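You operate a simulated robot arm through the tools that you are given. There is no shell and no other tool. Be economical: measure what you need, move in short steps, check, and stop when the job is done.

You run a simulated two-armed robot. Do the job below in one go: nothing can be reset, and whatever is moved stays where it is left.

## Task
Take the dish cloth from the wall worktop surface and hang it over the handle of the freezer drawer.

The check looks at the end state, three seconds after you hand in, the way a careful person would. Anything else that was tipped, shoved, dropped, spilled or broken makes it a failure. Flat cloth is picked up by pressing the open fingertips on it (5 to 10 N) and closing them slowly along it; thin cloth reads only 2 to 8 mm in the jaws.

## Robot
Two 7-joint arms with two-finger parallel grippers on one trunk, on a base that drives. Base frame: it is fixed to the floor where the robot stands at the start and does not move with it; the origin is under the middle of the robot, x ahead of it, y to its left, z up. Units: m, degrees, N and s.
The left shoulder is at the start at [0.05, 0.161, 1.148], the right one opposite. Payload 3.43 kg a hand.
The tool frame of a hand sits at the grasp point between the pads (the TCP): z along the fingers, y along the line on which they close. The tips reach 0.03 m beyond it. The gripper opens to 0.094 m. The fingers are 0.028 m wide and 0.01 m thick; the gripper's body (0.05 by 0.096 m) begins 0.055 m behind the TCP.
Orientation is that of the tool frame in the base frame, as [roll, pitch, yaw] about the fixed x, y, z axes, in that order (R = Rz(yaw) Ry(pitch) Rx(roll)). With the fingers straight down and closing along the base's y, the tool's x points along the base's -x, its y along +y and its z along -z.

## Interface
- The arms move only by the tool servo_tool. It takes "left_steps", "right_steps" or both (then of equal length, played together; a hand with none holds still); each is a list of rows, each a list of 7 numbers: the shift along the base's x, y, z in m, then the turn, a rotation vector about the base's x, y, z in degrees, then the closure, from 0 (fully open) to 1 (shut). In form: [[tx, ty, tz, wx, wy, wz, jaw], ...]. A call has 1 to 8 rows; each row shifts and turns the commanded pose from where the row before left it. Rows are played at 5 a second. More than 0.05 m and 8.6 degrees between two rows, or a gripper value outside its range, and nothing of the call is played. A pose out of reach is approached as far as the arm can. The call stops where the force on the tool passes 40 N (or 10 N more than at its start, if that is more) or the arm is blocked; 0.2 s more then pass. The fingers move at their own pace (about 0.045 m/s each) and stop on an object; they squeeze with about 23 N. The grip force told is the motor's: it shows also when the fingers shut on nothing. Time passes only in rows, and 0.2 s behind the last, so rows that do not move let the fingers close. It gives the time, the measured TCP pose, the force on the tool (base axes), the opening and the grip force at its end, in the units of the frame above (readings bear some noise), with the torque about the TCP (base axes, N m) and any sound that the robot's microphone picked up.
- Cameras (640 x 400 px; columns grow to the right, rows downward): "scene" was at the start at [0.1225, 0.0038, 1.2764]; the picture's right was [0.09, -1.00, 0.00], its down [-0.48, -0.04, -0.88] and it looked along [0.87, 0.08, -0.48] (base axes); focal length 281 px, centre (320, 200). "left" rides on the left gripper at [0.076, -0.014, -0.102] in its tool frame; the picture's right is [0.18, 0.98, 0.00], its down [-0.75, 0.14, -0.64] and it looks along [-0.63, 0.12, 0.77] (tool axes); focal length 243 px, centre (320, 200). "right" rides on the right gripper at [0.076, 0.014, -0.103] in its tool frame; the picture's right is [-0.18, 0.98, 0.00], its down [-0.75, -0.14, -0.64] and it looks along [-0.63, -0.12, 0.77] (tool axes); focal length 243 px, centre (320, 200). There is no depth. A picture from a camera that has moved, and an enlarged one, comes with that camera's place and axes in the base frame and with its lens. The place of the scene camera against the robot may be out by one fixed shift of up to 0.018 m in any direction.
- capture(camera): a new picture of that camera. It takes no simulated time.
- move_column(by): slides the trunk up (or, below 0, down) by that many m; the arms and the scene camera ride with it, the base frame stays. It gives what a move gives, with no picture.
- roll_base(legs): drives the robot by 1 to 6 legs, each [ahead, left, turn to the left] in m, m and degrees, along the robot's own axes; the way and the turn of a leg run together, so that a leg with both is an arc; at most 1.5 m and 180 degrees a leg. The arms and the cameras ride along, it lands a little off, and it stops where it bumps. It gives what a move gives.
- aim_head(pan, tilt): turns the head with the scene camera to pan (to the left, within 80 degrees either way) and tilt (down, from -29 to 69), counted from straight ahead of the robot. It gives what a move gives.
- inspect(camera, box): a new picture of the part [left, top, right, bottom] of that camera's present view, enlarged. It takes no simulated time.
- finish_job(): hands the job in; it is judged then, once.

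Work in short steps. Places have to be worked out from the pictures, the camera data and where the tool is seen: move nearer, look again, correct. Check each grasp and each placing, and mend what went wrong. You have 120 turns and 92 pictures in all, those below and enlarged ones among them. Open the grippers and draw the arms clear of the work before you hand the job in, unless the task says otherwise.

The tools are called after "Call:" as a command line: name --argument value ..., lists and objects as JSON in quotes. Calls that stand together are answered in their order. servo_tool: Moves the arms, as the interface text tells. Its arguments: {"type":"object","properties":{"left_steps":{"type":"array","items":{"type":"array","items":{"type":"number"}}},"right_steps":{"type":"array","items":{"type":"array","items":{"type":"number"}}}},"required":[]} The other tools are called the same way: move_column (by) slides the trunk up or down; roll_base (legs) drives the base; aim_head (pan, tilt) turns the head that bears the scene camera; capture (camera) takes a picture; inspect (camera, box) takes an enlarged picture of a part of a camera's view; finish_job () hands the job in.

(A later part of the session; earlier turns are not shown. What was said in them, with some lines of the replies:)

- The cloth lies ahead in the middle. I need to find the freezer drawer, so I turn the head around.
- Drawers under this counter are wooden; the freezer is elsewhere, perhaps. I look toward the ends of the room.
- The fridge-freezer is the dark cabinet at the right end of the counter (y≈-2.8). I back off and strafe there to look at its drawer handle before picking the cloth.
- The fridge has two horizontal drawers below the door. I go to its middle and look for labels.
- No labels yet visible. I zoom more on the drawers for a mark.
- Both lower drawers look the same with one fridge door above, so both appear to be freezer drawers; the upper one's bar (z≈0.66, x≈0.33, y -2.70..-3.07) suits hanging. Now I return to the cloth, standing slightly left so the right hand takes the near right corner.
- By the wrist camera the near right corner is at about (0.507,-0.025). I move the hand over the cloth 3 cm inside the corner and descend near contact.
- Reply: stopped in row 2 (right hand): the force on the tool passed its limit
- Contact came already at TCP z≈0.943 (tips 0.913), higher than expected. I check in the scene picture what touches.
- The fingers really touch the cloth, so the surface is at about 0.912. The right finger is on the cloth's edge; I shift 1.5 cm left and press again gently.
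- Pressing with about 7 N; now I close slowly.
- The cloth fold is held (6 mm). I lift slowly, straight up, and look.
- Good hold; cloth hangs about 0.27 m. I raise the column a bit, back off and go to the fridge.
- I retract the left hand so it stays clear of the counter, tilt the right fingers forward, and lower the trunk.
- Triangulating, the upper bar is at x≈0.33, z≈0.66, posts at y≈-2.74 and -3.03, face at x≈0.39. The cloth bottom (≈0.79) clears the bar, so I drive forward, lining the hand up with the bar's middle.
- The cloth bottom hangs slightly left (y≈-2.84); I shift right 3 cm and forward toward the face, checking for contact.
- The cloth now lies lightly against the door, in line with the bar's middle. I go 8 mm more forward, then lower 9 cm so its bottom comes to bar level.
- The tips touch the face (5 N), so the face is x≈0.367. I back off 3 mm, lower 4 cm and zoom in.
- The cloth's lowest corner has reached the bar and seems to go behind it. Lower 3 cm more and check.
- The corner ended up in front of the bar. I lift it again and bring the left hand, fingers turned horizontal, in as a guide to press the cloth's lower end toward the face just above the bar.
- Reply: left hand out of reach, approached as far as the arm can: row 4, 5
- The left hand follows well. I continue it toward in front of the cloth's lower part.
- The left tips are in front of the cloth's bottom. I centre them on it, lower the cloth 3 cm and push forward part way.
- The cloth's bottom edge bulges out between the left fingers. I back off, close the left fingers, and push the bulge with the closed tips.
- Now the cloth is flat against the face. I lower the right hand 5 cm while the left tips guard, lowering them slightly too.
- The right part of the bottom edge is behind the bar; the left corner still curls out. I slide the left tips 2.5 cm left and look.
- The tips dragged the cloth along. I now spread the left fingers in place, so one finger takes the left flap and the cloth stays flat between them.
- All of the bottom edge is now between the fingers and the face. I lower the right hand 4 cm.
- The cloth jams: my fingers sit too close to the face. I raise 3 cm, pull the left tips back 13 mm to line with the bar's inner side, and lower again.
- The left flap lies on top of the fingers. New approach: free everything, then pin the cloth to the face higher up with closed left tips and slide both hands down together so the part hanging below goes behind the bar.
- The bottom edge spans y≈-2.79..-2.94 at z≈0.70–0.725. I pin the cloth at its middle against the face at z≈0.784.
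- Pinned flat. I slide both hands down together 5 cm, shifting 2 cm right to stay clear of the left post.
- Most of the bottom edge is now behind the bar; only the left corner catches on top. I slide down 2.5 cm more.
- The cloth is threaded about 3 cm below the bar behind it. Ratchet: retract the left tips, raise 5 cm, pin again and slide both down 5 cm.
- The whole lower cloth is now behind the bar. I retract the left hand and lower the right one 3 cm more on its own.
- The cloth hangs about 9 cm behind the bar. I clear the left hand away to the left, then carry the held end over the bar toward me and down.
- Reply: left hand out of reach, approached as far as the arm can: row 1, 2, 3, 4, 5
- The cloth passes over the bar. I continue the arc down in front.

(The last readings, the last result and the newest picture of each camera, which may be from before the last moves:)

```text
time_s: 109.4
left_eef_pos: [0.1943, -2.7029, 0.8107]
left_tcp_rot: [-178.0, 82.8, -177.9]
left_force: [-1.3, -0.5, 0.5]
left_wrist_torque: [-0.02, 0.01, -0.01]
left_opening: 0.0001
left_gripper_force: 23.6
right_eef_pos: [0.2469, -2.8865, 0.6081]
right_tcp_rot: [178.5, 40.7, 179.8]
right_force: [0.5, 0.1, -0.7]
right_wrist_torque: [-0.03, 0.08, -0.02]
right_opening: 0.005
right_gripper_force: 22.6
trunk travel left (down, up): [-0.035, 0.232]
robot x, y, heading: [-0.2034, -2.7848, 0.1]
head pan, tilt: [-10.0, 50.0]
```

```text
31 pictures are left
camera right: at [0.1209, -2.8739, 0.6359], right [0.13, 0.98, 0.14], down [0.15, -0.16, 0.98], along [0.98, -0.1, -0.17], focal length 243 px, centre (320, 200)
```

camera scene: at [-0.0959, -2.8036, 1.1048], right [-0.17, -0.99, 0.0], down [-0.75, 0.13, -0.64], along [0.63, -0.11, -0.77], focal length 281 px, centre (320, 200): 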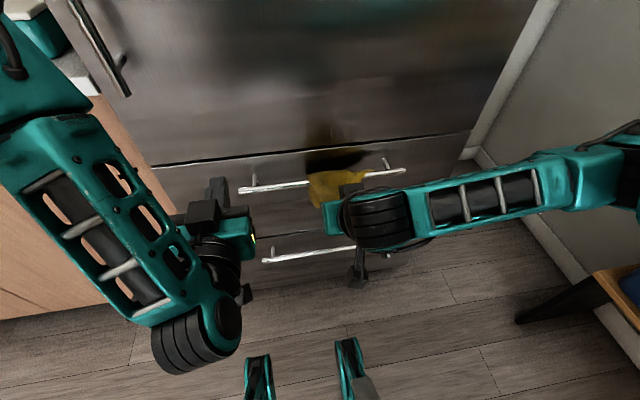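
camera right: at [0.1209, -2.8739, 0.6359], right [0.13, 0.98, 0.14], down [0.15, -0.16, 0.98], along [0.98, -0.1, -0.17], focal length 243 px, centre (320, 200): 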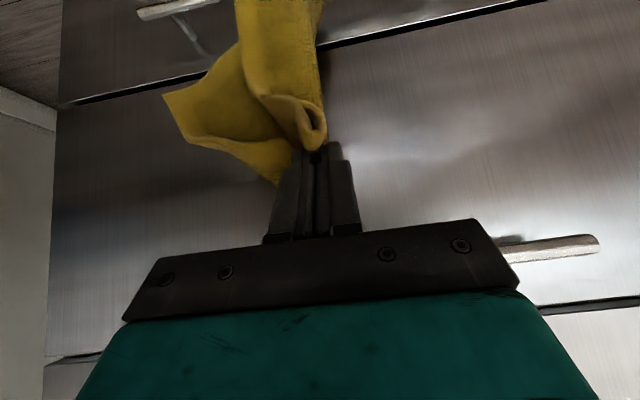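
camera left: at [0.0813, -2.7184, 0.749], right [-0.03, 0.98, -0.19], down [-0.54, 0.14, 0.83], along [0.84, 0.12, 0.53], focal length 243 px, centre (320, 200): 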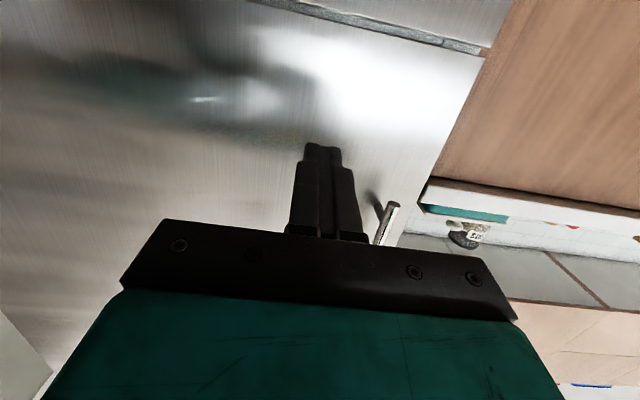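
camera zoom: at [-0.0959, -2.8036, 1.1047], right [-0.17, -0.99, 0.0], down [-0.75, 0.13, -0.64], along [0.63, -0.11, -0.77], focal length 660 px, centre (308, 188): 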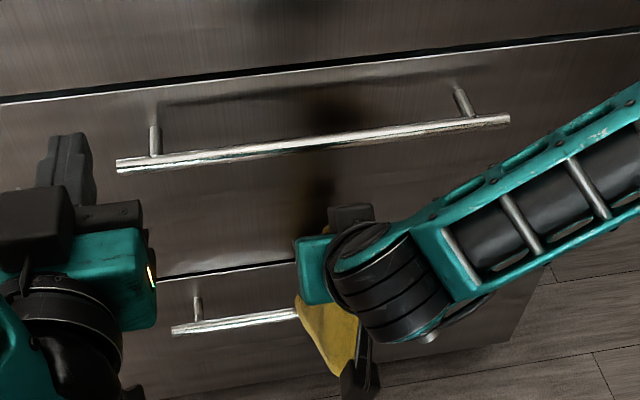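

The cloth pulled out of the gap – too little was threaded. I'll redo it with more depth. First raise the right hand clear, away from the face.

Call:
servo_tool --right_steps '[[-0.03, 0, 0.01, 0, 0, 0, 1], [0, 0, 0.045, 0, 0, 0, 1], [0, 0, 0.045, 0, 0, 0, 1], [0, 0, 0.045, 0, 0, 0, 1], [0, 0, 0.045, 0, 0, 0, 1], [0, 0, 0.045, 0, 0, 0, 1], [0, 0, 0.045, 0, 0, 0, 1], [0, 0, 0.045, 0, 0, 0, 1]]'

Call:
servo_tool --right_steps '[[0.03, 0, 0.01, 0, 0, 0, 1], [0.03, 0, 0, 0, 0, 0, 1], [0.03, 0, 0, 0, 0, 0, 1], [0.02, -0.01, 0, 0, 0, 0, 1], [0.007, -0.01, 0, 0, 0, 0, 1], [0, 0, 0, 0, 0, 0, 1]]'

Call:
capture --camera "scene"

```text
time_s: 111.2
left_eef_pos: [0.1934, -2.7024, 0.8113]
left_tcp_rot: [-178.2, 82.8, -177.9]
left_force: [-0.1, -0.6, -0.3]
left_wrist_torque: [0.0, 0.04, 0.04]
left_opening: 0.0
left_gripper_force: 23.1
right_eef_pos: [0.2169, -2.8867, 0.9332]
right_tcp_rot: [178.6, 40.6, 179.8]
right_force: [-1.0, -0.6, -0.4]
right_wrist_torque: [-0.03, 0.06, 0.0]
right_opening: 0.0049
right_gripper_force: 23.0
trunk travel left (down, up): [-0.035, 0.232]
robot x, y, heading: [-0.1999, -2.7855, 0.1]
head pan, tilt: [-10.0, 50.0]
```

```text
time_s: 112.6
left_eef_pos: [0.1935, -2.7015, 0.8109]
left_tcp_rot: [-178.1, 82.7, -178.0]
left_force: [-0.6, -0.6, 0.6]
left_wrist_torque: [-0.02, 0.0, 0.01]
left_opening: 0.0
left_gripper_force: 23.7
right_eef_pos: [0.3348, -2.9066, 0.9425]
right_tcp_rot: [178.5, 40.5, 179.8]
right_force: [0.2, 0.5, 0.0]
right_wrist_torque: [-0.03, 0.03, -0.02]
right_opening: 0.0049
right_gripper_force: 23.0
trunk travel left (down, up): [-0.035, 0.232]
robot x, y, heading: [-0.2063, -2.7879, -0.1]
head pan, tilt: [-10.0, 50.0]
```

```text
30 pictures are left
camera scene: at [-0.096, -2.8036, 1.1047], right [-0.17, -0.99, 0.0], down [-0.75, 0.13, -0.64], along [0.63, -0.11, -0.77], focal length 281 px, centre (320, 200)
```

scene: 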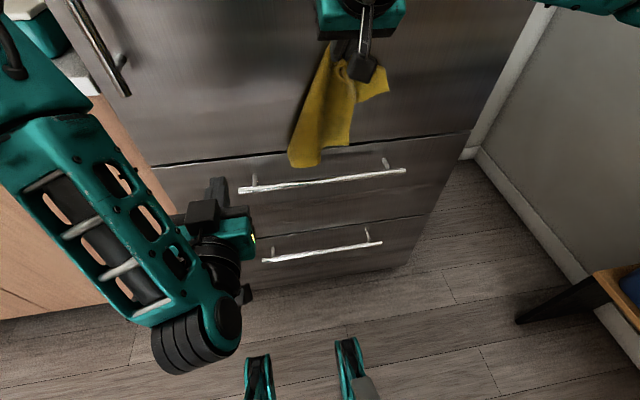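

Same starting state as before. I bring the left hand back toward the pinning position.

Call:
servo_tool --left_steps '[[0.01, -0.04, -0.01, 0, 0, 0, 1], [0.01, -0.04, -0.01, 0, 0, 0, 1], [0.0, -0.04, 0, 0, 0, 0, 1], [0, -0.04, 0, 0, 0, 0, 1], [0, -0.04, 0.0, 0, 0, 0, 1], [0, 0, 0, 0, 0, 0, 1]]'

```text
time_s: 114.0
left_eef_pos: [0.2152, -2.9019, 0.7905]
left_tcp_rot: [-178.0, 83.0, -178.0]
left_force: [-1.1, 0.1, 0.2]
left_wrist_torque: [0.0, 0.03, 0.01]
left_opening: 0.0
left_gripper_force: 23.1
right_eef_pos: [0.3341, -2.9065, 0.9421]
right_tcp_rot: [178.4, 40.7, 179.8]
right_force: [-0.6, 0.4, -0.9]
right_wrist_torque: [-0.01, 0.01, 0.0]
right_opening: 0.0049
right_gripper_force: 22.9
trunk travel left (down, up): [-0.035, 0.232]
robot x, y, heading: [-0.2034, -2.7882, 0.1]
head pan, tilt: [-10.0, 50.0]
```

Now pin at y≈-2.885, then slide both down 8 cm as before.

Call:
servo_tool --left_steps '[[0.03, 0.017, -0.004, 0, 0, 0, 1], [0.03, 0, 0, 0, 0, 0, 1], [0.03, 0, 0, 0, 0, 0, 1], [0.02, 0, 0, 0, 0, 0, 1], [0.007, 0, 0, 0, 0, 0, 1], [0, 0, 0, 0, 0, 0, 1]]'

Call:
capture --camera "left"

```text
time_s: 115.4
left_eef_pos: [0.3308, -2.8855, 0.7877]
left_tcp_rot: [-177.9, 83.0, -178.0]
left_force: [-0.3, -1.1, 0.7]
left_wrist_torque: [-0.01, 0.02, 0.0]
left_opening: 0.0001
left_gripper_force: 23.0
right_eef_pos: [0.3333, -2.9063, 0.9437]
right_tcp_rot: [178.5, 40.8, 179.8]
right_force: [-0.3, -0.4, -0.4]
right_wrist_torque: [0.02, 0.03, -0.01]
right_opening: 0.0046
right_gripper_force: 22.4
trunk travel left (down, up): [-0.035, 0.232]
robot x, y, heading: [-0.2034, -2.7884, -0.0]
head pan, tilt: [-10.0, 50.0]
```

```text
29 pictures are left
camera left: at [0.2199, -2.9008, 0.7249], right [-0.02, 0.98, -0.19], down [-0.54, 0.14, 0.83], along [0.84, 0.12, 0.53], focal length 243 px, centre (320, 200)
```

left: 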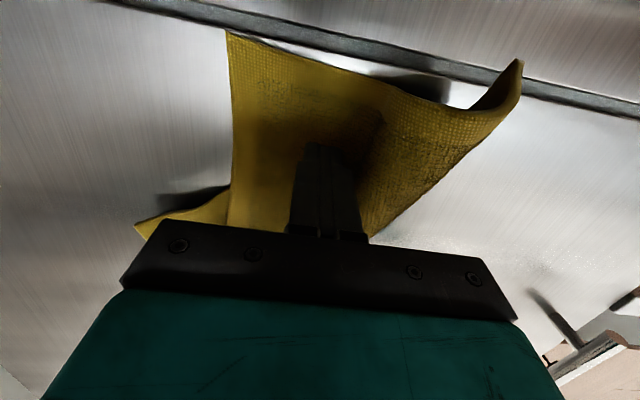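

A bit more bulge on the left side, so I re-pin 1.2 cm further left and slide down 5 cm.

Call:
servo_tool --left_steps '[[-0.02, 0, 0, 0, 0, 0, 1], [0, 0.014, 0, 0, 0, 0, 1], [0.022, 0, 0, 0, 0, 0, 1], [0, 0, -0.01, 0, 0, 0, 1], [0, 0, -0.01, 0, 0, 0, 1], [0, 0, -0.01, 0, 0, 0, 1], [0, 0, -0.01, 0, 0, 0, 1], [0, 0, -0.01, 0, 0, 0, 1]]' --right_steps '[[0, 0, 0, 0, 0, 0, 1], [0, 0, 0, 0, 0, 0, 1], [0, 0, 0, 0, 0, 0, 1], [0, 0, -0.01, 0, 0, 0, 1], [0, 0, -0.01, 0, 0, 0, 1], [0, 0, -0.01, 0, 0, 0, 1], [0, 0, -0.01, 0, 0, 0, 1], [0, 0, -0.01, 0, 0, 0, 1]]'

Call:
capture --camera "left"

```text
time_s: 117.2
left_eef_pos: [0.3337, -2.872, 0.7374]
left_tcp_rot: [-177.7, 83.0, -177.8]
left_force: [0.3, -0.3, 0.2]
left_wrist_torque: [0.0, 0.0, -0.01]
left_opening: 0.0001
left_gripper_force: 23.3
right_eef_pos: [0.3341, -2.9069, 0.8932]
right_tcp_rot: [178.6, 40.7, 179.7]
right_force: [-0.9, -0.4, -0.2]
right_wrist_torque: [-0.03, 0.03, 0.0]
right_opening: 0.0047
right_gripper_force: 23.0
trunk travel left (down, up): [-0.035, 0.232]
robot x, y, heading: [-0.2044, -2.7865, 0.0]
head pan, tilt: [-10.0, 50.0]
```

```text
28 pictures are left
camera left: at [0.2219, -2.8875, 0.6749], right [-0.02, 0.98, -0.19], down [-0.55, 0.15, 0.83], along [0.84, 0.12, 0.53], focal length 243 px, centre (320, 200)
```

left: 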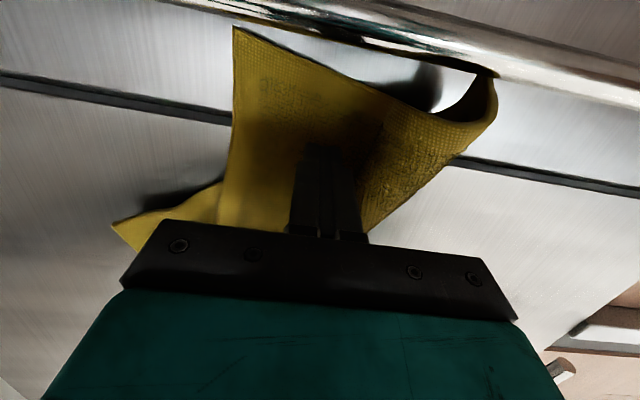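

Similar to before with the left corner touching the bar. I continue 2.5 cm down and check.

Call:
servo_tool --left_steps '[[0, 0, -0.01, 0, 0, 0, 1], [0, 0, -0.01, 0, 0, 0, 1], [0, 0, -0.01, 0, 0, 0, 1], [0, 0, 0, 0, 0, 0, 1]]' --right_steps '[[0, 0, -0.01, 0, 0, 0, 1], [0, 0, -0.01, 0, 0, 0, 1], [0, 0, -0.01, 0, 0, 0, 1], [0, 0, 0, 0, 0, 0, 1]]'

Call:
capture --camera "left"

```text
time_s: 118.2
left_eef_pos: [0.3342, -2.8721, 0.7056]
left_tcp_rot: [-177.9, 83.1, -177.9]
left_force: [0.0, -0.8, 0.1]
left_wrist_torque: [-0.01, 0.0, -0.01]
left_opening: 0.0002
left_gripper_force: 22.5
right_eef_pos: [0.3334, -2.9068, 0.8626]
right_tcp_rot: [178.6, 40.7, 179.7]
right_force: [-0.5, 0.3, 0.6]
right_wrist_torque: [0.03, 0.04, 0.02]
right_opening: 0.0049
right_gripper_force: 22.6
trunk travel left (down, up): [-0.035, 0.232]
robot x, y, heading: [-0.2033, -2.7898, -0.1]
head pan, tilt: [-10.0, 50.0]
```

```text
27 pictures are left
camera left: at [0.2217, -2.887, 0.6443], right [-0.02, 0.98, -0.19], down [-0.54, 0.14, 0.83], along [0.84, 0.12, 0.53], focal length 243 px, centre (320, 200)
```

left: 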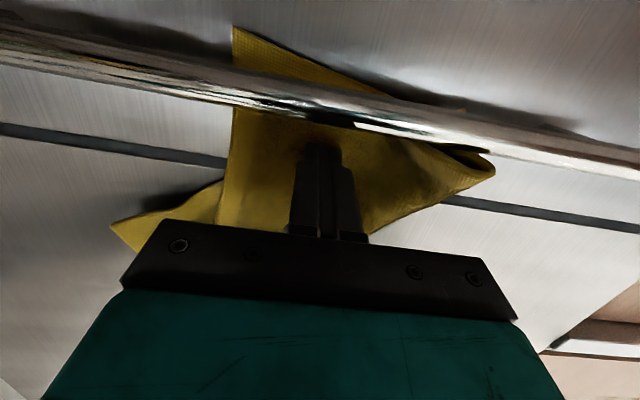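

Threaded behind the bar again. Ratchet: re-pin 5.5 cm higher, slide both down 5 cm.

Call:
servo_tool --left_steps '[[-0.025, 0, 0, 0, 0, 0, 1], [0, 0, 0.03, 0, 0, 0, 1], [0, 0, 0.025, 0, 0, 0, 1], [0.025, 0, 0, 0, 0, 0, 1], [0, 0, -0.01, 0, 0, 0, 1], [0, 0, -0.015, 0, 0, 0, 1], [0, 0, -0.015, 0, 0, 0, 1], [0, 0, -0.01, 0, 0, 0, 1]]' --right_steps '[[0, 0, 0, 0, 0, 0, 1], [0, 0, 0, 0, 0, 0, 1], [0, 0, 0, 0, 0, 0, 1], [0, 0, 0, 0, 0, 0, 1], [0, 0, -0.01, 0, 0, 0, 1], [0, 0, -0.015, 0, 0, 0, 1], [0, 0, -0.015, 0, 0, 0, 1], [0, 0, -0.01, 0, 0, 0, 1]]'

Call:
capture --camera "left"

```text
time_s: 120.0
left_eef_pos: [0.3327, -2.871, 0.7121]
left_tcp_rot: [-177.8, 83.0, -177.9]
left_force: [-0.8, -0.3, 0.2]
left_wrist_torque: [0.03, -0.02, -0.05]
left_opening: 0.0
left_gripper_force: 22.6
right_eef_pos: [0.334, -2.9063, 0.8135]
right_tcp_rot: [178.6, 40.7, 179.7]
right_force: [-1.0, 0.2, -0.1]
right_wrist_torque: [0.0, 0.05, 0.0]
right_opening: 0.0049
right_gripper_force: 23.2
trunk travel left (down, up): [-0.035, 0.232]
robot x, y, heading: [-0.2, -2.7844, -0.3]
head pan, tilt: [-10.0, 50.0]
```

```text
26 pictures are left
camera left: at [0.2213, -2.8869, 0.6498], right [-0.02, 0.98, -0.19], down [-0.55, 0.14, 0.83], along [0.84, 0.12, 0.53], focal length 243 px, centre (320, 200)
```

left: 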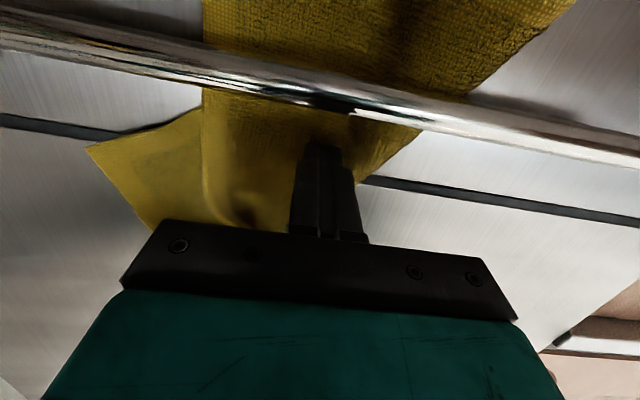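

Good again. I withdraw the left hand to the side and lower the right hand 7 cm so that much more of the cloth hangs behind.

Call:
servo_tool --left_steps '[[-0.03, 0, 0, 0, 0, 0, 1], [-0.04, 0, 0, 0, 0, 0, 1], [-0.035, 0.03, 0, 0, 0, 0, 1], [-0.02, 0.04, 0.02, 0, 0, 0, 1], [-0.01, 0.04, 0.03, 0, 0, 0, 1], [0, 0.04, 0.03, 0, 0, 0, 1], [0, 0.03, 0.02, 0, 0, 0, 1]]' --right_steps '[[0, 0, 0, 0, 0, 0, 1], [0, 0, 0, 0, 0, 0, 1], [0, 0, -0.015, 0, 0, 0, 1], [0, 0, -0.015, 0, 0, 0, 1], [0, 0, -0.015, 0, 0, 0, 1], [0, 0, -0.015, 0, 0, 0, 1], [0, 0, -0.01, 0, 0, 0, 1]]'

Call:
inspect --camera "scene" --box '[220, 100, 430, 270]'

Call:
capture --camera "right"

```text
refused: row 5 steps farther than a row can; nothing moved
```

```text
2.35 times, centred on (325, 185) of scene
camera zoom: at [-0.096, -2.8036, 1.1048], right [-0.17, -0.99, 0.0], down [-0.75, 0.13, -0.64], along [0.63, -0.11, -0.77], focal length 660 px, centre (308, 235)
```

zoom: 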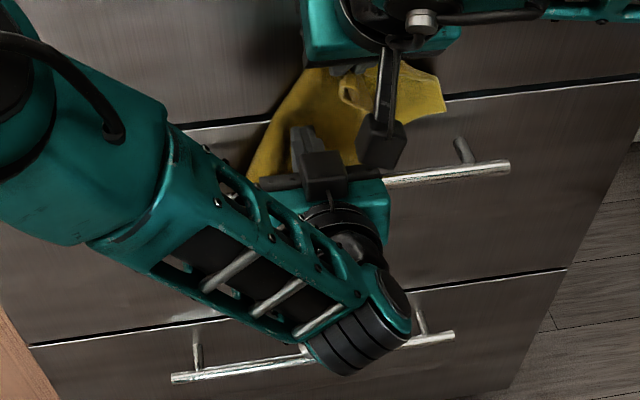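

```text
24 pictures are left
camera right: at [0.2085, -2.8938, 0.8409], right [0.13, 0.98, 0.14], down [0.15, -0.16, 0.98], along [0.98, -0.1, -0.17], focal length 243 px, centre (320, 200)
```

right: 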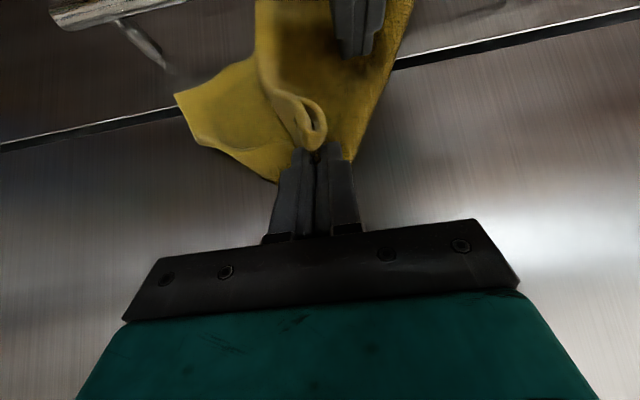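

A row was too long; I repeat with shorter rows.

Call:
servo_tool --left_steps '[[-0.03, 0, 0, 0, 0, 0, 1], [-0.04, 0, 0, 0, 0, 0, 1], [-0.03, 0.03, 0, 0, 0, 0, 1], [-0.01, 0.04, 0.01, 0, 0, 0, 1], [-0.01, 0.04, 0.02, 0, 0, 0, 1], [0, 0.035, 0.02, 0, 0, 0, 1], [0, 0.02, 0.02, 0, 0, 0, 1]]' --right_steps '[[0, 0, 0, 0, 0, 0, 1], [0, 0, 0, 0, 0, 0, 1], [0, 0, -0.015, 0, 0, 0, 1], [0, 0, -0.015, 0, 0, 0, 1], [0, 0, -0.015, 0, 0, 0, 1], [0, 0, -0.015, 0, 0, 0, 1], [0, 0, -0.01, 0, 0, 0, 1]]'

Call:
inspect --camera "scene" --box '[220, 100, 430, 270]'

Call:
capture --camera "right"

```text
time_s: 121.6
left_eef_pos: [0.2088, -2.7183, 0.7931]
left_tcp_rot: [-178.0, 82.8, -177.6]
left_force: [0.0, 1.1, -0.5]
left_wrist_torque: [-0.01, 0.01, 0.02]
left_opening: 0.0
left_gripper_force: 23.3
left hand out of reach, approached as far as the arm can: row 6, 7
right_eef_pos: [0.3342, -2.9065, 0.7439]
right_tcp_rot: [178.7, 40.8, 179.8]
right_force: [-0.1, -0.6, 0.0]
right_wrist_torque: [0.0, 0.0, 0.0]
right_opening: 0.0049
right_gripper_force: 22.4
trunk travel left (down, up): [-0.035, 0.232]
robot x, y, heading: [-0.2021, -2.787, 0.2]
head pan, tilt: [-10.0, 50.0]
```

```text
2.35 times, centred on (325, 185) of scene
camera zoom: at [-0.096, -2.8036, 1.1047], right [-0.17, -0.99, 0.0], down [-0.75, 0.13, -0.64], along [0.63, -0.11, -0.77], focal length 660 px, centre (308, 235)
```

zoom: 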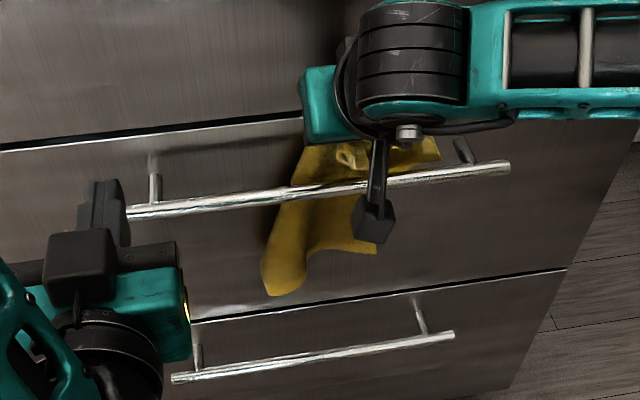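

```text
22 pictures are left
camera right: at [0.208, -2.8943, 0.7713], right [0.13, 0.98, 0.14], down [0.15, -0.16, 0.98], along [0.98, -0.1, -0.17], focal length 243 px, centre (320, 200)
```

right: 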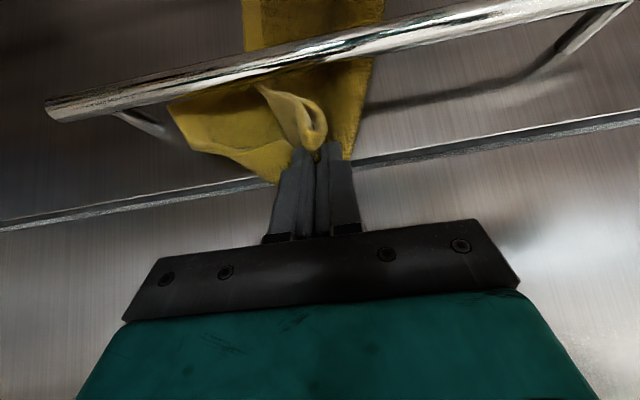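

Now around 10–13 cm hangs behind the bar. I carry the held end over the bar in a tight arc.

Call:
servo_tool --right_steps '[[-0.018, 0, 0.01, 0, 0, 0, 1], [-0.03, 0, 0.002, 0, 0, 0, 1], [-0.03, 0, -0.017, 0, 0, 0, 1], [-0.016, 0, -0.032, 0, 0, 0, 1], [0, 0, 0, 0, 0, 0, 1]]'

Call:
inspect --camera "scene" --box '[220, 100, 430, 270]'

Call:
capture --camera "right"

```text
time_s: 122.8
left_eef_pos: [0.2103, -2.7195, 0.7925]
left_tcp_rot: [-178.1, 82.8, -178.0]
left_force: [-0.3, 0.2, -0.2]
left_wrist_torque: [0.0, 0.03, -0.01]
left_opening: 0.0001
left_gripper_force: 23.2
right_eef_pos: [0.2381, -2.9062, 0.706]
right_tcp_rot: [178.5, 40.7, 179.9]
right_force: [-0.7, -0.9, -0.7]
right_wrist_torque: [0.01, 0.0, 0.02]
right_opening: 0.0051
right_gripper_force: 22.8
trunk travel left (down, up): [-0.035, 0.232]
robot x, y, heading: [-0.2005, -2.7821, -0.2]
head pan, tilt: [-10.0, 50.0]
```

```text
2.35 times, centred on (325, 185) of scene
camera zoom: at [-0.0959, -2.8036, 1.1048], right [-0.17, -0.99, 0.0], down [-0.75, 0.13, -0.64], along [0.63, -0.11, -0.77], focal length 660 px, centre (308, 235)
```

zoom: 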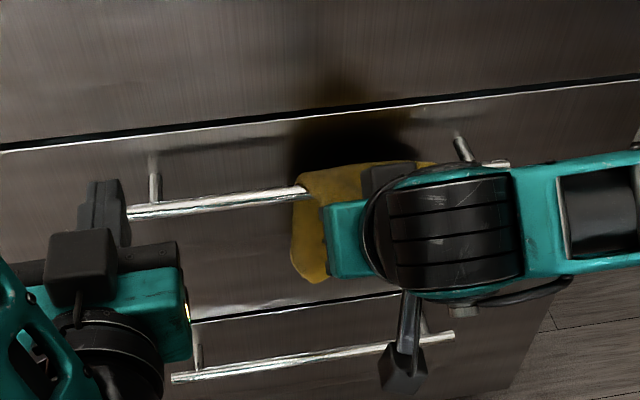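

```text
20 pictures are left
camera right: at [0.1141, -2.8938, 0.7343], right [0.13, 0.98, 0.14], down [0.15, -0.16, 0.98], along [0.98, -0.1, -0.17], focal length 243 px, centre (320, 200)
```

right: 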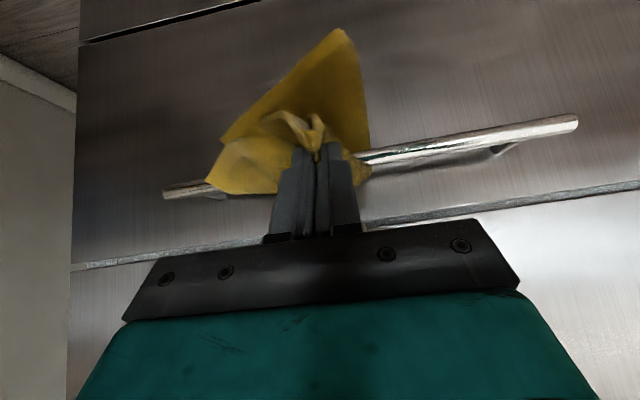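

The cloth lies over the bar with its long end still hanging behind. I go down the last bit in front of the bar.

Call:
servo_tool --right_steps '[[0.003, 0, -0.025, 0, 0, 0, 1], [0.01, 0, -0.025, 0, 0, 0, 1], [0.01, 0, -0.015, 0, 0, 0, 1], [0, 0, 0, 0, 0, 0, 1]]'

Call:
inspect --camera "scene" --box '[220, 100, 430, 270]'

Call:
capture --camera "right"

```text
time_s: 123.8
left_eef_pos: [0.2099, -2.7195, 0.7926]
left_tcp_rot: [-178.1, 82.9, -177.9]
left_force: [0.4, 0.1, 0.3]
left_wrist_torque: [0.01, 0.04, -0.01]
left_opening: 0.0002
left_gripper_force: 23.0
right_eef_pos: [0.263, -2.9067, 0.6406]
right_tcp_rot: [178.7, 40.6, 179.8]
right_force: [-0.2, -0.3, 0.4]
right_wrist_torque: [-0.01, -0.02, 0.0]
right_opening: 0.005
right_gripper_force: 22.9
trunk travel left (down, up): [-0.035, 0.232]
robot x, y, heading: [-0.203, -2.7827, 0.1]
head pan, tilt: [-10.0, 50.0]
```

```text
2.35 times, centred on (325, 185) of scene
camera zoom: at [-0.0959, -2.8036, 1.1047], right [-0.17, -0.99, 0.0], down [-0.75, 0.13, -0.64], along [0.63, -0.11, -0.77], focal length 660 px, centre (308, 235)
```

zoom: 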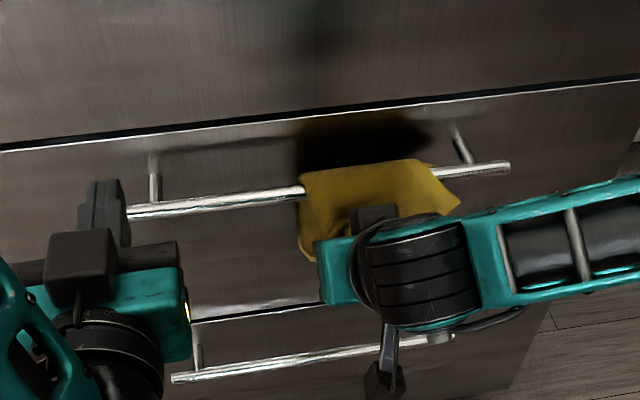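

```text
18 pictures are left
camera right: at [0.1373, -2.8939, 0.6689], right [0.13, 0.98, 0.14], down [0.15, -0.16, 0.98], along [0.98, -0.1, -0.17], focal length 243 px, centre (320, 200)
```

right: 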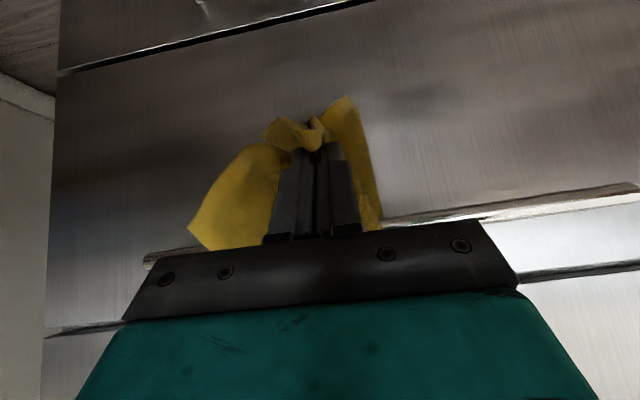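

The cloth is draped on both sides. I ease 8 mm forward for slack, then open slowly.

Call:
servo_tool --right_steps '[[0.008, 0, 0, 0, 0, 0, 1], [0, 0, 0, 0, 0, 0, 0.92], [0, 0, 0, 0, 0, 0, 0.85], [0, 0, 0, 0, 0, 0, 0.75], [0, 0, 0, 0, 0, 0, 0.6], [0, 0, 0, 0, 0, 0, 0.45], [0, 0, 0, 0, 0, 0, 0.45]]'

Call:
capture --camera "right"

```text
time_s: 125.4
left_eef_pos: [0.2096, -2.7196, 0.7932]
left_tcp_rot: [-178.2, 82.8, -177.8]
left_force: [0.3, 0.5, 0.0]
left_wrist_torque: [-0.02, -0.02, 0.0]
left_opening: 0.0
left_gripper_force: 23.4
right_eef_pos: [0.2706, -2.9066, 0.6412]
right_tcp_rot: [178.5, 40.7, 179.9]
right_force: [0.3, 0.1, -0.2]
right_wrist_torque: [0.01, -0.01, -0.05]
right_opening: 0.0517
right_gripper_force: 0.1
trunk travel left (down, up): [-0.035, 0.232]
robot x, y, heading: [-0.2044, -2.7854, 0.0]
head pan, tilt: [-10.0, 50.0]
```

```text
17 pictures are left
camera right: at [0.145, -2.8942, 0.6692], right [0.13, 0.98, 0.14], down [0.15, -0.16, 0.98], along [0.98, -0.1, -0.17], focal length 243 px, centre (320, 200)
```

right: 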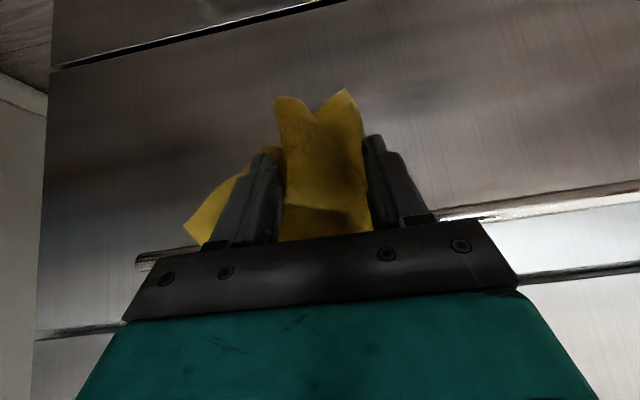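

Released; the cloth rests between the fingers. I withdraw the right hand straight back.

Call:
servo_tool --right_steps '[[-0.01, 0, 0, 0, 0, 0, 0.4], [-0.02, 0, -0.005, 0, 0, 0, 0.4], [-0.03, 0, -0.005, 0, 0, 0, 0.4], [-0.03, 0, 0, 0, 0, 0, 0.4], [-0.03, 0, 0, 0, 0, 0, 0.4]]'

Call:
capture --camera "right"

Call:
inspect --camera "scene" --box '[220, 100, 430, 270]'

```text
time_s: 126.6
left_eef_pos: [0.2093, -2.7202, 0.7932]
left_tcp_rot: [-178.1, 82.8, -177.8]
left_force: [-0.4, 0.6, 0.8]
left_wrist_torque: [0.01, 0.0, 0.01]
left_opening: 0.0
left_gripper_force: 23.1
right_eef_pos: [0.1532, -2.8999, 0.6349]
right_tcp_rot: [178.8, 40.6, 179.7]
right_force: [0.1, 0.6, -0.7]
right_wrist_torque: [-0.01, 0.01, 0.03]
right_opening: 0.0565
right_gripper_force: 0.0
right hand out of reach, approached as far as the arm can: row 5
trunk travel left (down, up): [-0.035, 0.232]
robot x, y, heading: [-0.2054, -2.7864, 0.2]
head pan, tilt: [-10.0, 50.0]
```

```text
16 pictures are left
camera right: at [0.0271, -2.8876, 0.6641], right [0.13, 0.98, 0.14], down [0.16, -0.16, 0.98], along [0.98, -0.11, -0.17], focal length 243 px, centre (320, 200)
```

right: 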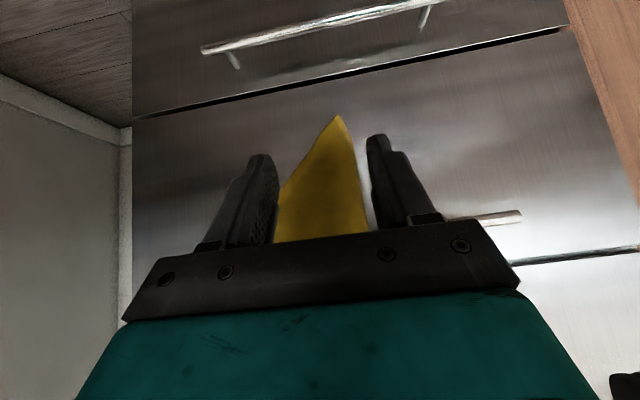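

```text
2.35 times, centred on (325, 185) of scene
camera zoom: at [-0.096, -2.8036, 1.1048], right [-0.17, -0.99, 0.0], down [-0.75, 0.13, -0.64], along [0.63, -0.11, -0.77], focal length 660 px, centre (308, 235)
```

zoom: 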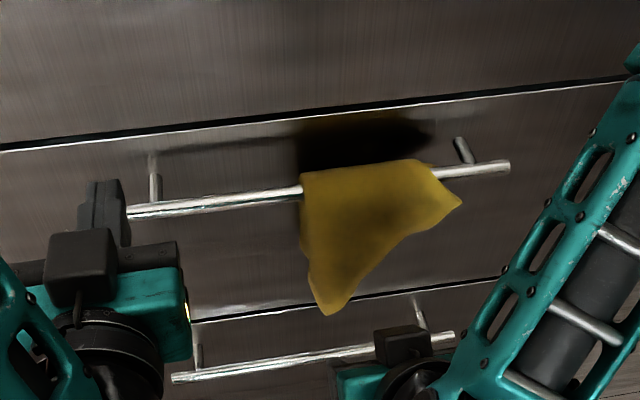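

The cloth hangs over the bar by itself. I open the left hand and back the base off, then check.

Call:
roll_base --legs '[[-0.4, 0, 0]]'

Call:
servo_tool --left_steps '[[-0.01, 0, 0.0, 0, 0, 0, 0], [0, 0, 0, 0, 0, 0, 0], [0, 0, 0, 0, 0, 0, 0]]' --right_steps '[[0, 0, 0, 0, 0, 0, 0], [0, 0, 0, 0, 0, 0, 0], [0, 0, 0, 0, 0, 0, 0]]'

Call:
inspect --camera "scene" --box '[220, 0, 430, 170]'

Call:
capture --camera "right"

```text
time_s: 129.1
left_eef_pos: [-0.1828, -2.7203, 0.7919]
left_tcp_rot: [-178.0, 82.7, -177.8]
left_force: [-0.8, -0.5, -0.3]
left_wrist_torque: [-0.02, 0.0, -0.01]
left_opening: 0.0
left_gripper_force: 23.2
right_eef_pos: [-0.2393, -2.9007, 0.6342]
right_tcp_rot: [178.7, 40.5, 179.9]
right_force: [0.6, 0.3, -0.1]
right_wrist_torque: [0.0, 0.02, 0.01]
right_opening: 0.0564
right_gripper_force: 0.0
trunk travel left (down, up): [-0.035, 0.232]
robot x, y, heading: [-0.5987, -2.7877, -0.1]
head pan, tilt: [-10.0, 50.0]
```

```text
time_s: 129.9
left_eef_pos: [-0.1925, -2.7204, 0.7924]
left_tcp_rot: [-178.0, 82.8, -177.7]
left_force: [0.0, -0.1, 0.3]
left_wrist_torque: [0.0, 0.0, -0.02]
left_opening: 0.0683
left_gripper_force: 0.1
right_eef_pos: [-0.2394, -2.9001, 0.6342]
right_tcp_rot: [178.7, 40.5, 180.0]
right_force: [0.2, 0.8, 0.3]
right_wrist_torque: [0.03, 0.01, 0.01]
right_opening: 0.0939
right_gripper_force: 0.1
trunk travel left (down, up): [-0.035, 0.232]
robot x, y, heading: [-0.5994, -2.7876, 0.2]
head pan, tilt: [-10.0, 50.0]
```

```text
2.35 times, centred on (325, 85) of scene
camera zoom: at [-0.4886, -2.8047, 1.1047], right [-0.17, -0.99, 0.0], down [-0.76, 0.13, -0.64], along [0.63, -0.11, -0.77], focal length 660 px, centre (308, 471)
```

zoom: 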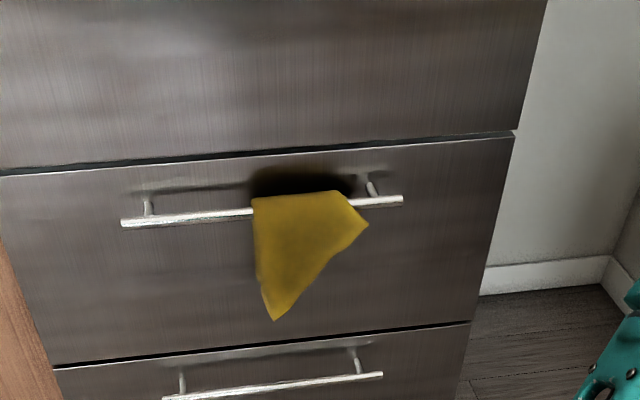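

```text
13 pictures are left
camera right: at [-0.3652, -2.8883, 0.664], right [0.13, 0.98, 0.14], down [0.16, -0.15, 0.98], along [0.98, -0.1, -0.17], focal length 243 px, centre (320, 200)
```

right: 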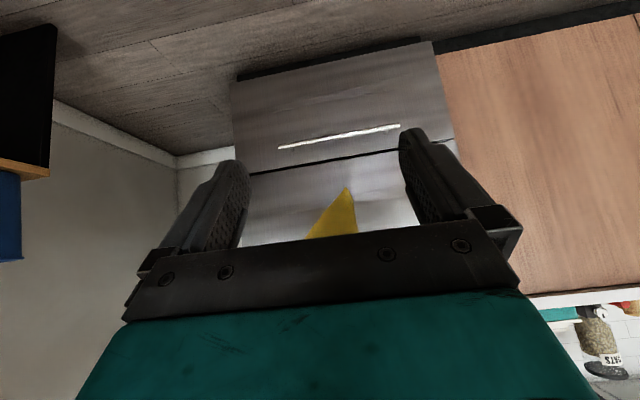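

The cloth hangs over the bar, and nothing else moved. I wait 1.6 s and look again to confirm it does not creep.

Call:
servo_tool --left_steps '[[0, 0, 0, 0, 0, 0, 0], [0, 0, 0, 0, 0, 0, 0], [0, 0, 0, 0, 0, 0, 0], [0, 0, 0, 0, 0, 0, 0], [0, 0, 0, 0, 0, 0, 0], [0, 0, 0, 0, 0, 0, 0], [0, 0, 0, 0, 0, 0, 0], [0, 0, 0, 0, 0, 0, 0]]'

Call:
inspect --camera "scene" --box '[220, 0, 430, 170]'

Call:
inspect --camera "scene" --box '[290, 50, 390, 142]'

```text
time_s: 131.7
left_eef_pos: [-0.1933, -2.7201, 0.794]
left_tcp_rot: [-178.1, 82.8, -177.7]
left_force: [-0.1, -0.4, 0.6]
left_wrist_torque: [-0.02, 0.02, -0.01]
left_opening: 0.0938
left_gripper_force: 0.0
right_eef_pos: [-0.2395, -2.9015, 0.636]
right_tcp_rot: [178.8, 40.5, 179.9]
right_force: [-0.3, 0.1, 0.2]
right_wrist_torque: [-0.03, -0.04, 0.01]
right_opening: 0.0941
right_gripper_force: 0.1
trunk travel left (down, up): [-0.035, 0.232]
robot x, y, heading: [-0.5963, -2.7883, 0.4]
head pan, tilt: [-10.0, 50.0]
```

```text
2.35 times, centred on (325, 85) of scene
camera zoom: at [-0.4886, -2.8048, 1.1047], right [-0.17, -0.99, 0.0], down [-0.76, 0.13, -0.64], along [0.63, -0.11, -0.77], focal length 660 px, centre (308, 471)
```

zoom: 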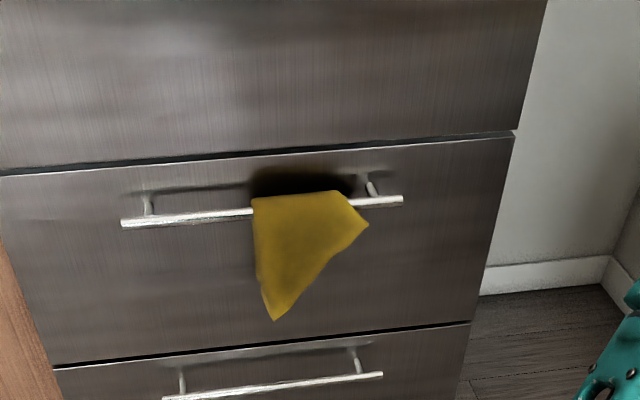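

```text
4.35 times, centred on (340, 96) of scene
camera zoom: at [-0.4886, -2.8048, 1.1047], right [-0.17, -0.99, 0.0], down [-0.76, 0.13, -0.64], along [0.63, -0.11, -0.77], focal length 1220 px, centre (233, 652)
```

zoom: 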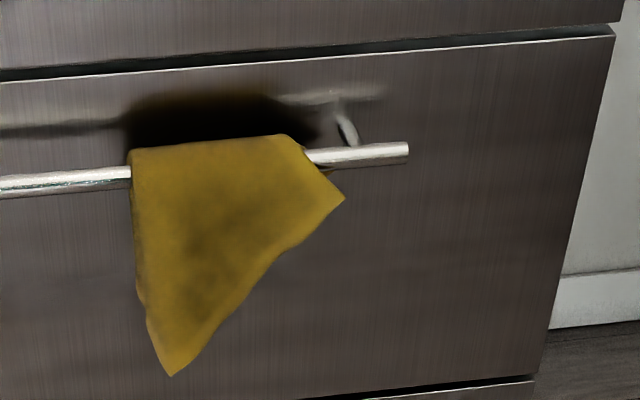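

The cloth is unchanged after the wait, draped over the bar. Both grippers are open and clear, so I hand in.

Call:
finish_job

```text
The job is handed in.
```

I hung the dish cloth over the handle of the upper of the fridge's two lower drawers. It stayed still for about five seconds after I released it.

The fridge has two identical, unlabelled drawers. I took both to be freezer drawers and used the upper one, which was easier to reach. If only the bottom one counts, the cloth is on the wrong handle.

The first attempt pulled out of the gap behind the bar, so I threaded it deeper the second time. I couldn't see the back side in the final pictures; I'd estimate 7–10 cm hangs there and about 13 cm in front.

I saw nothing else moved or knocked. Both grippers are open and the arms are drawn back.
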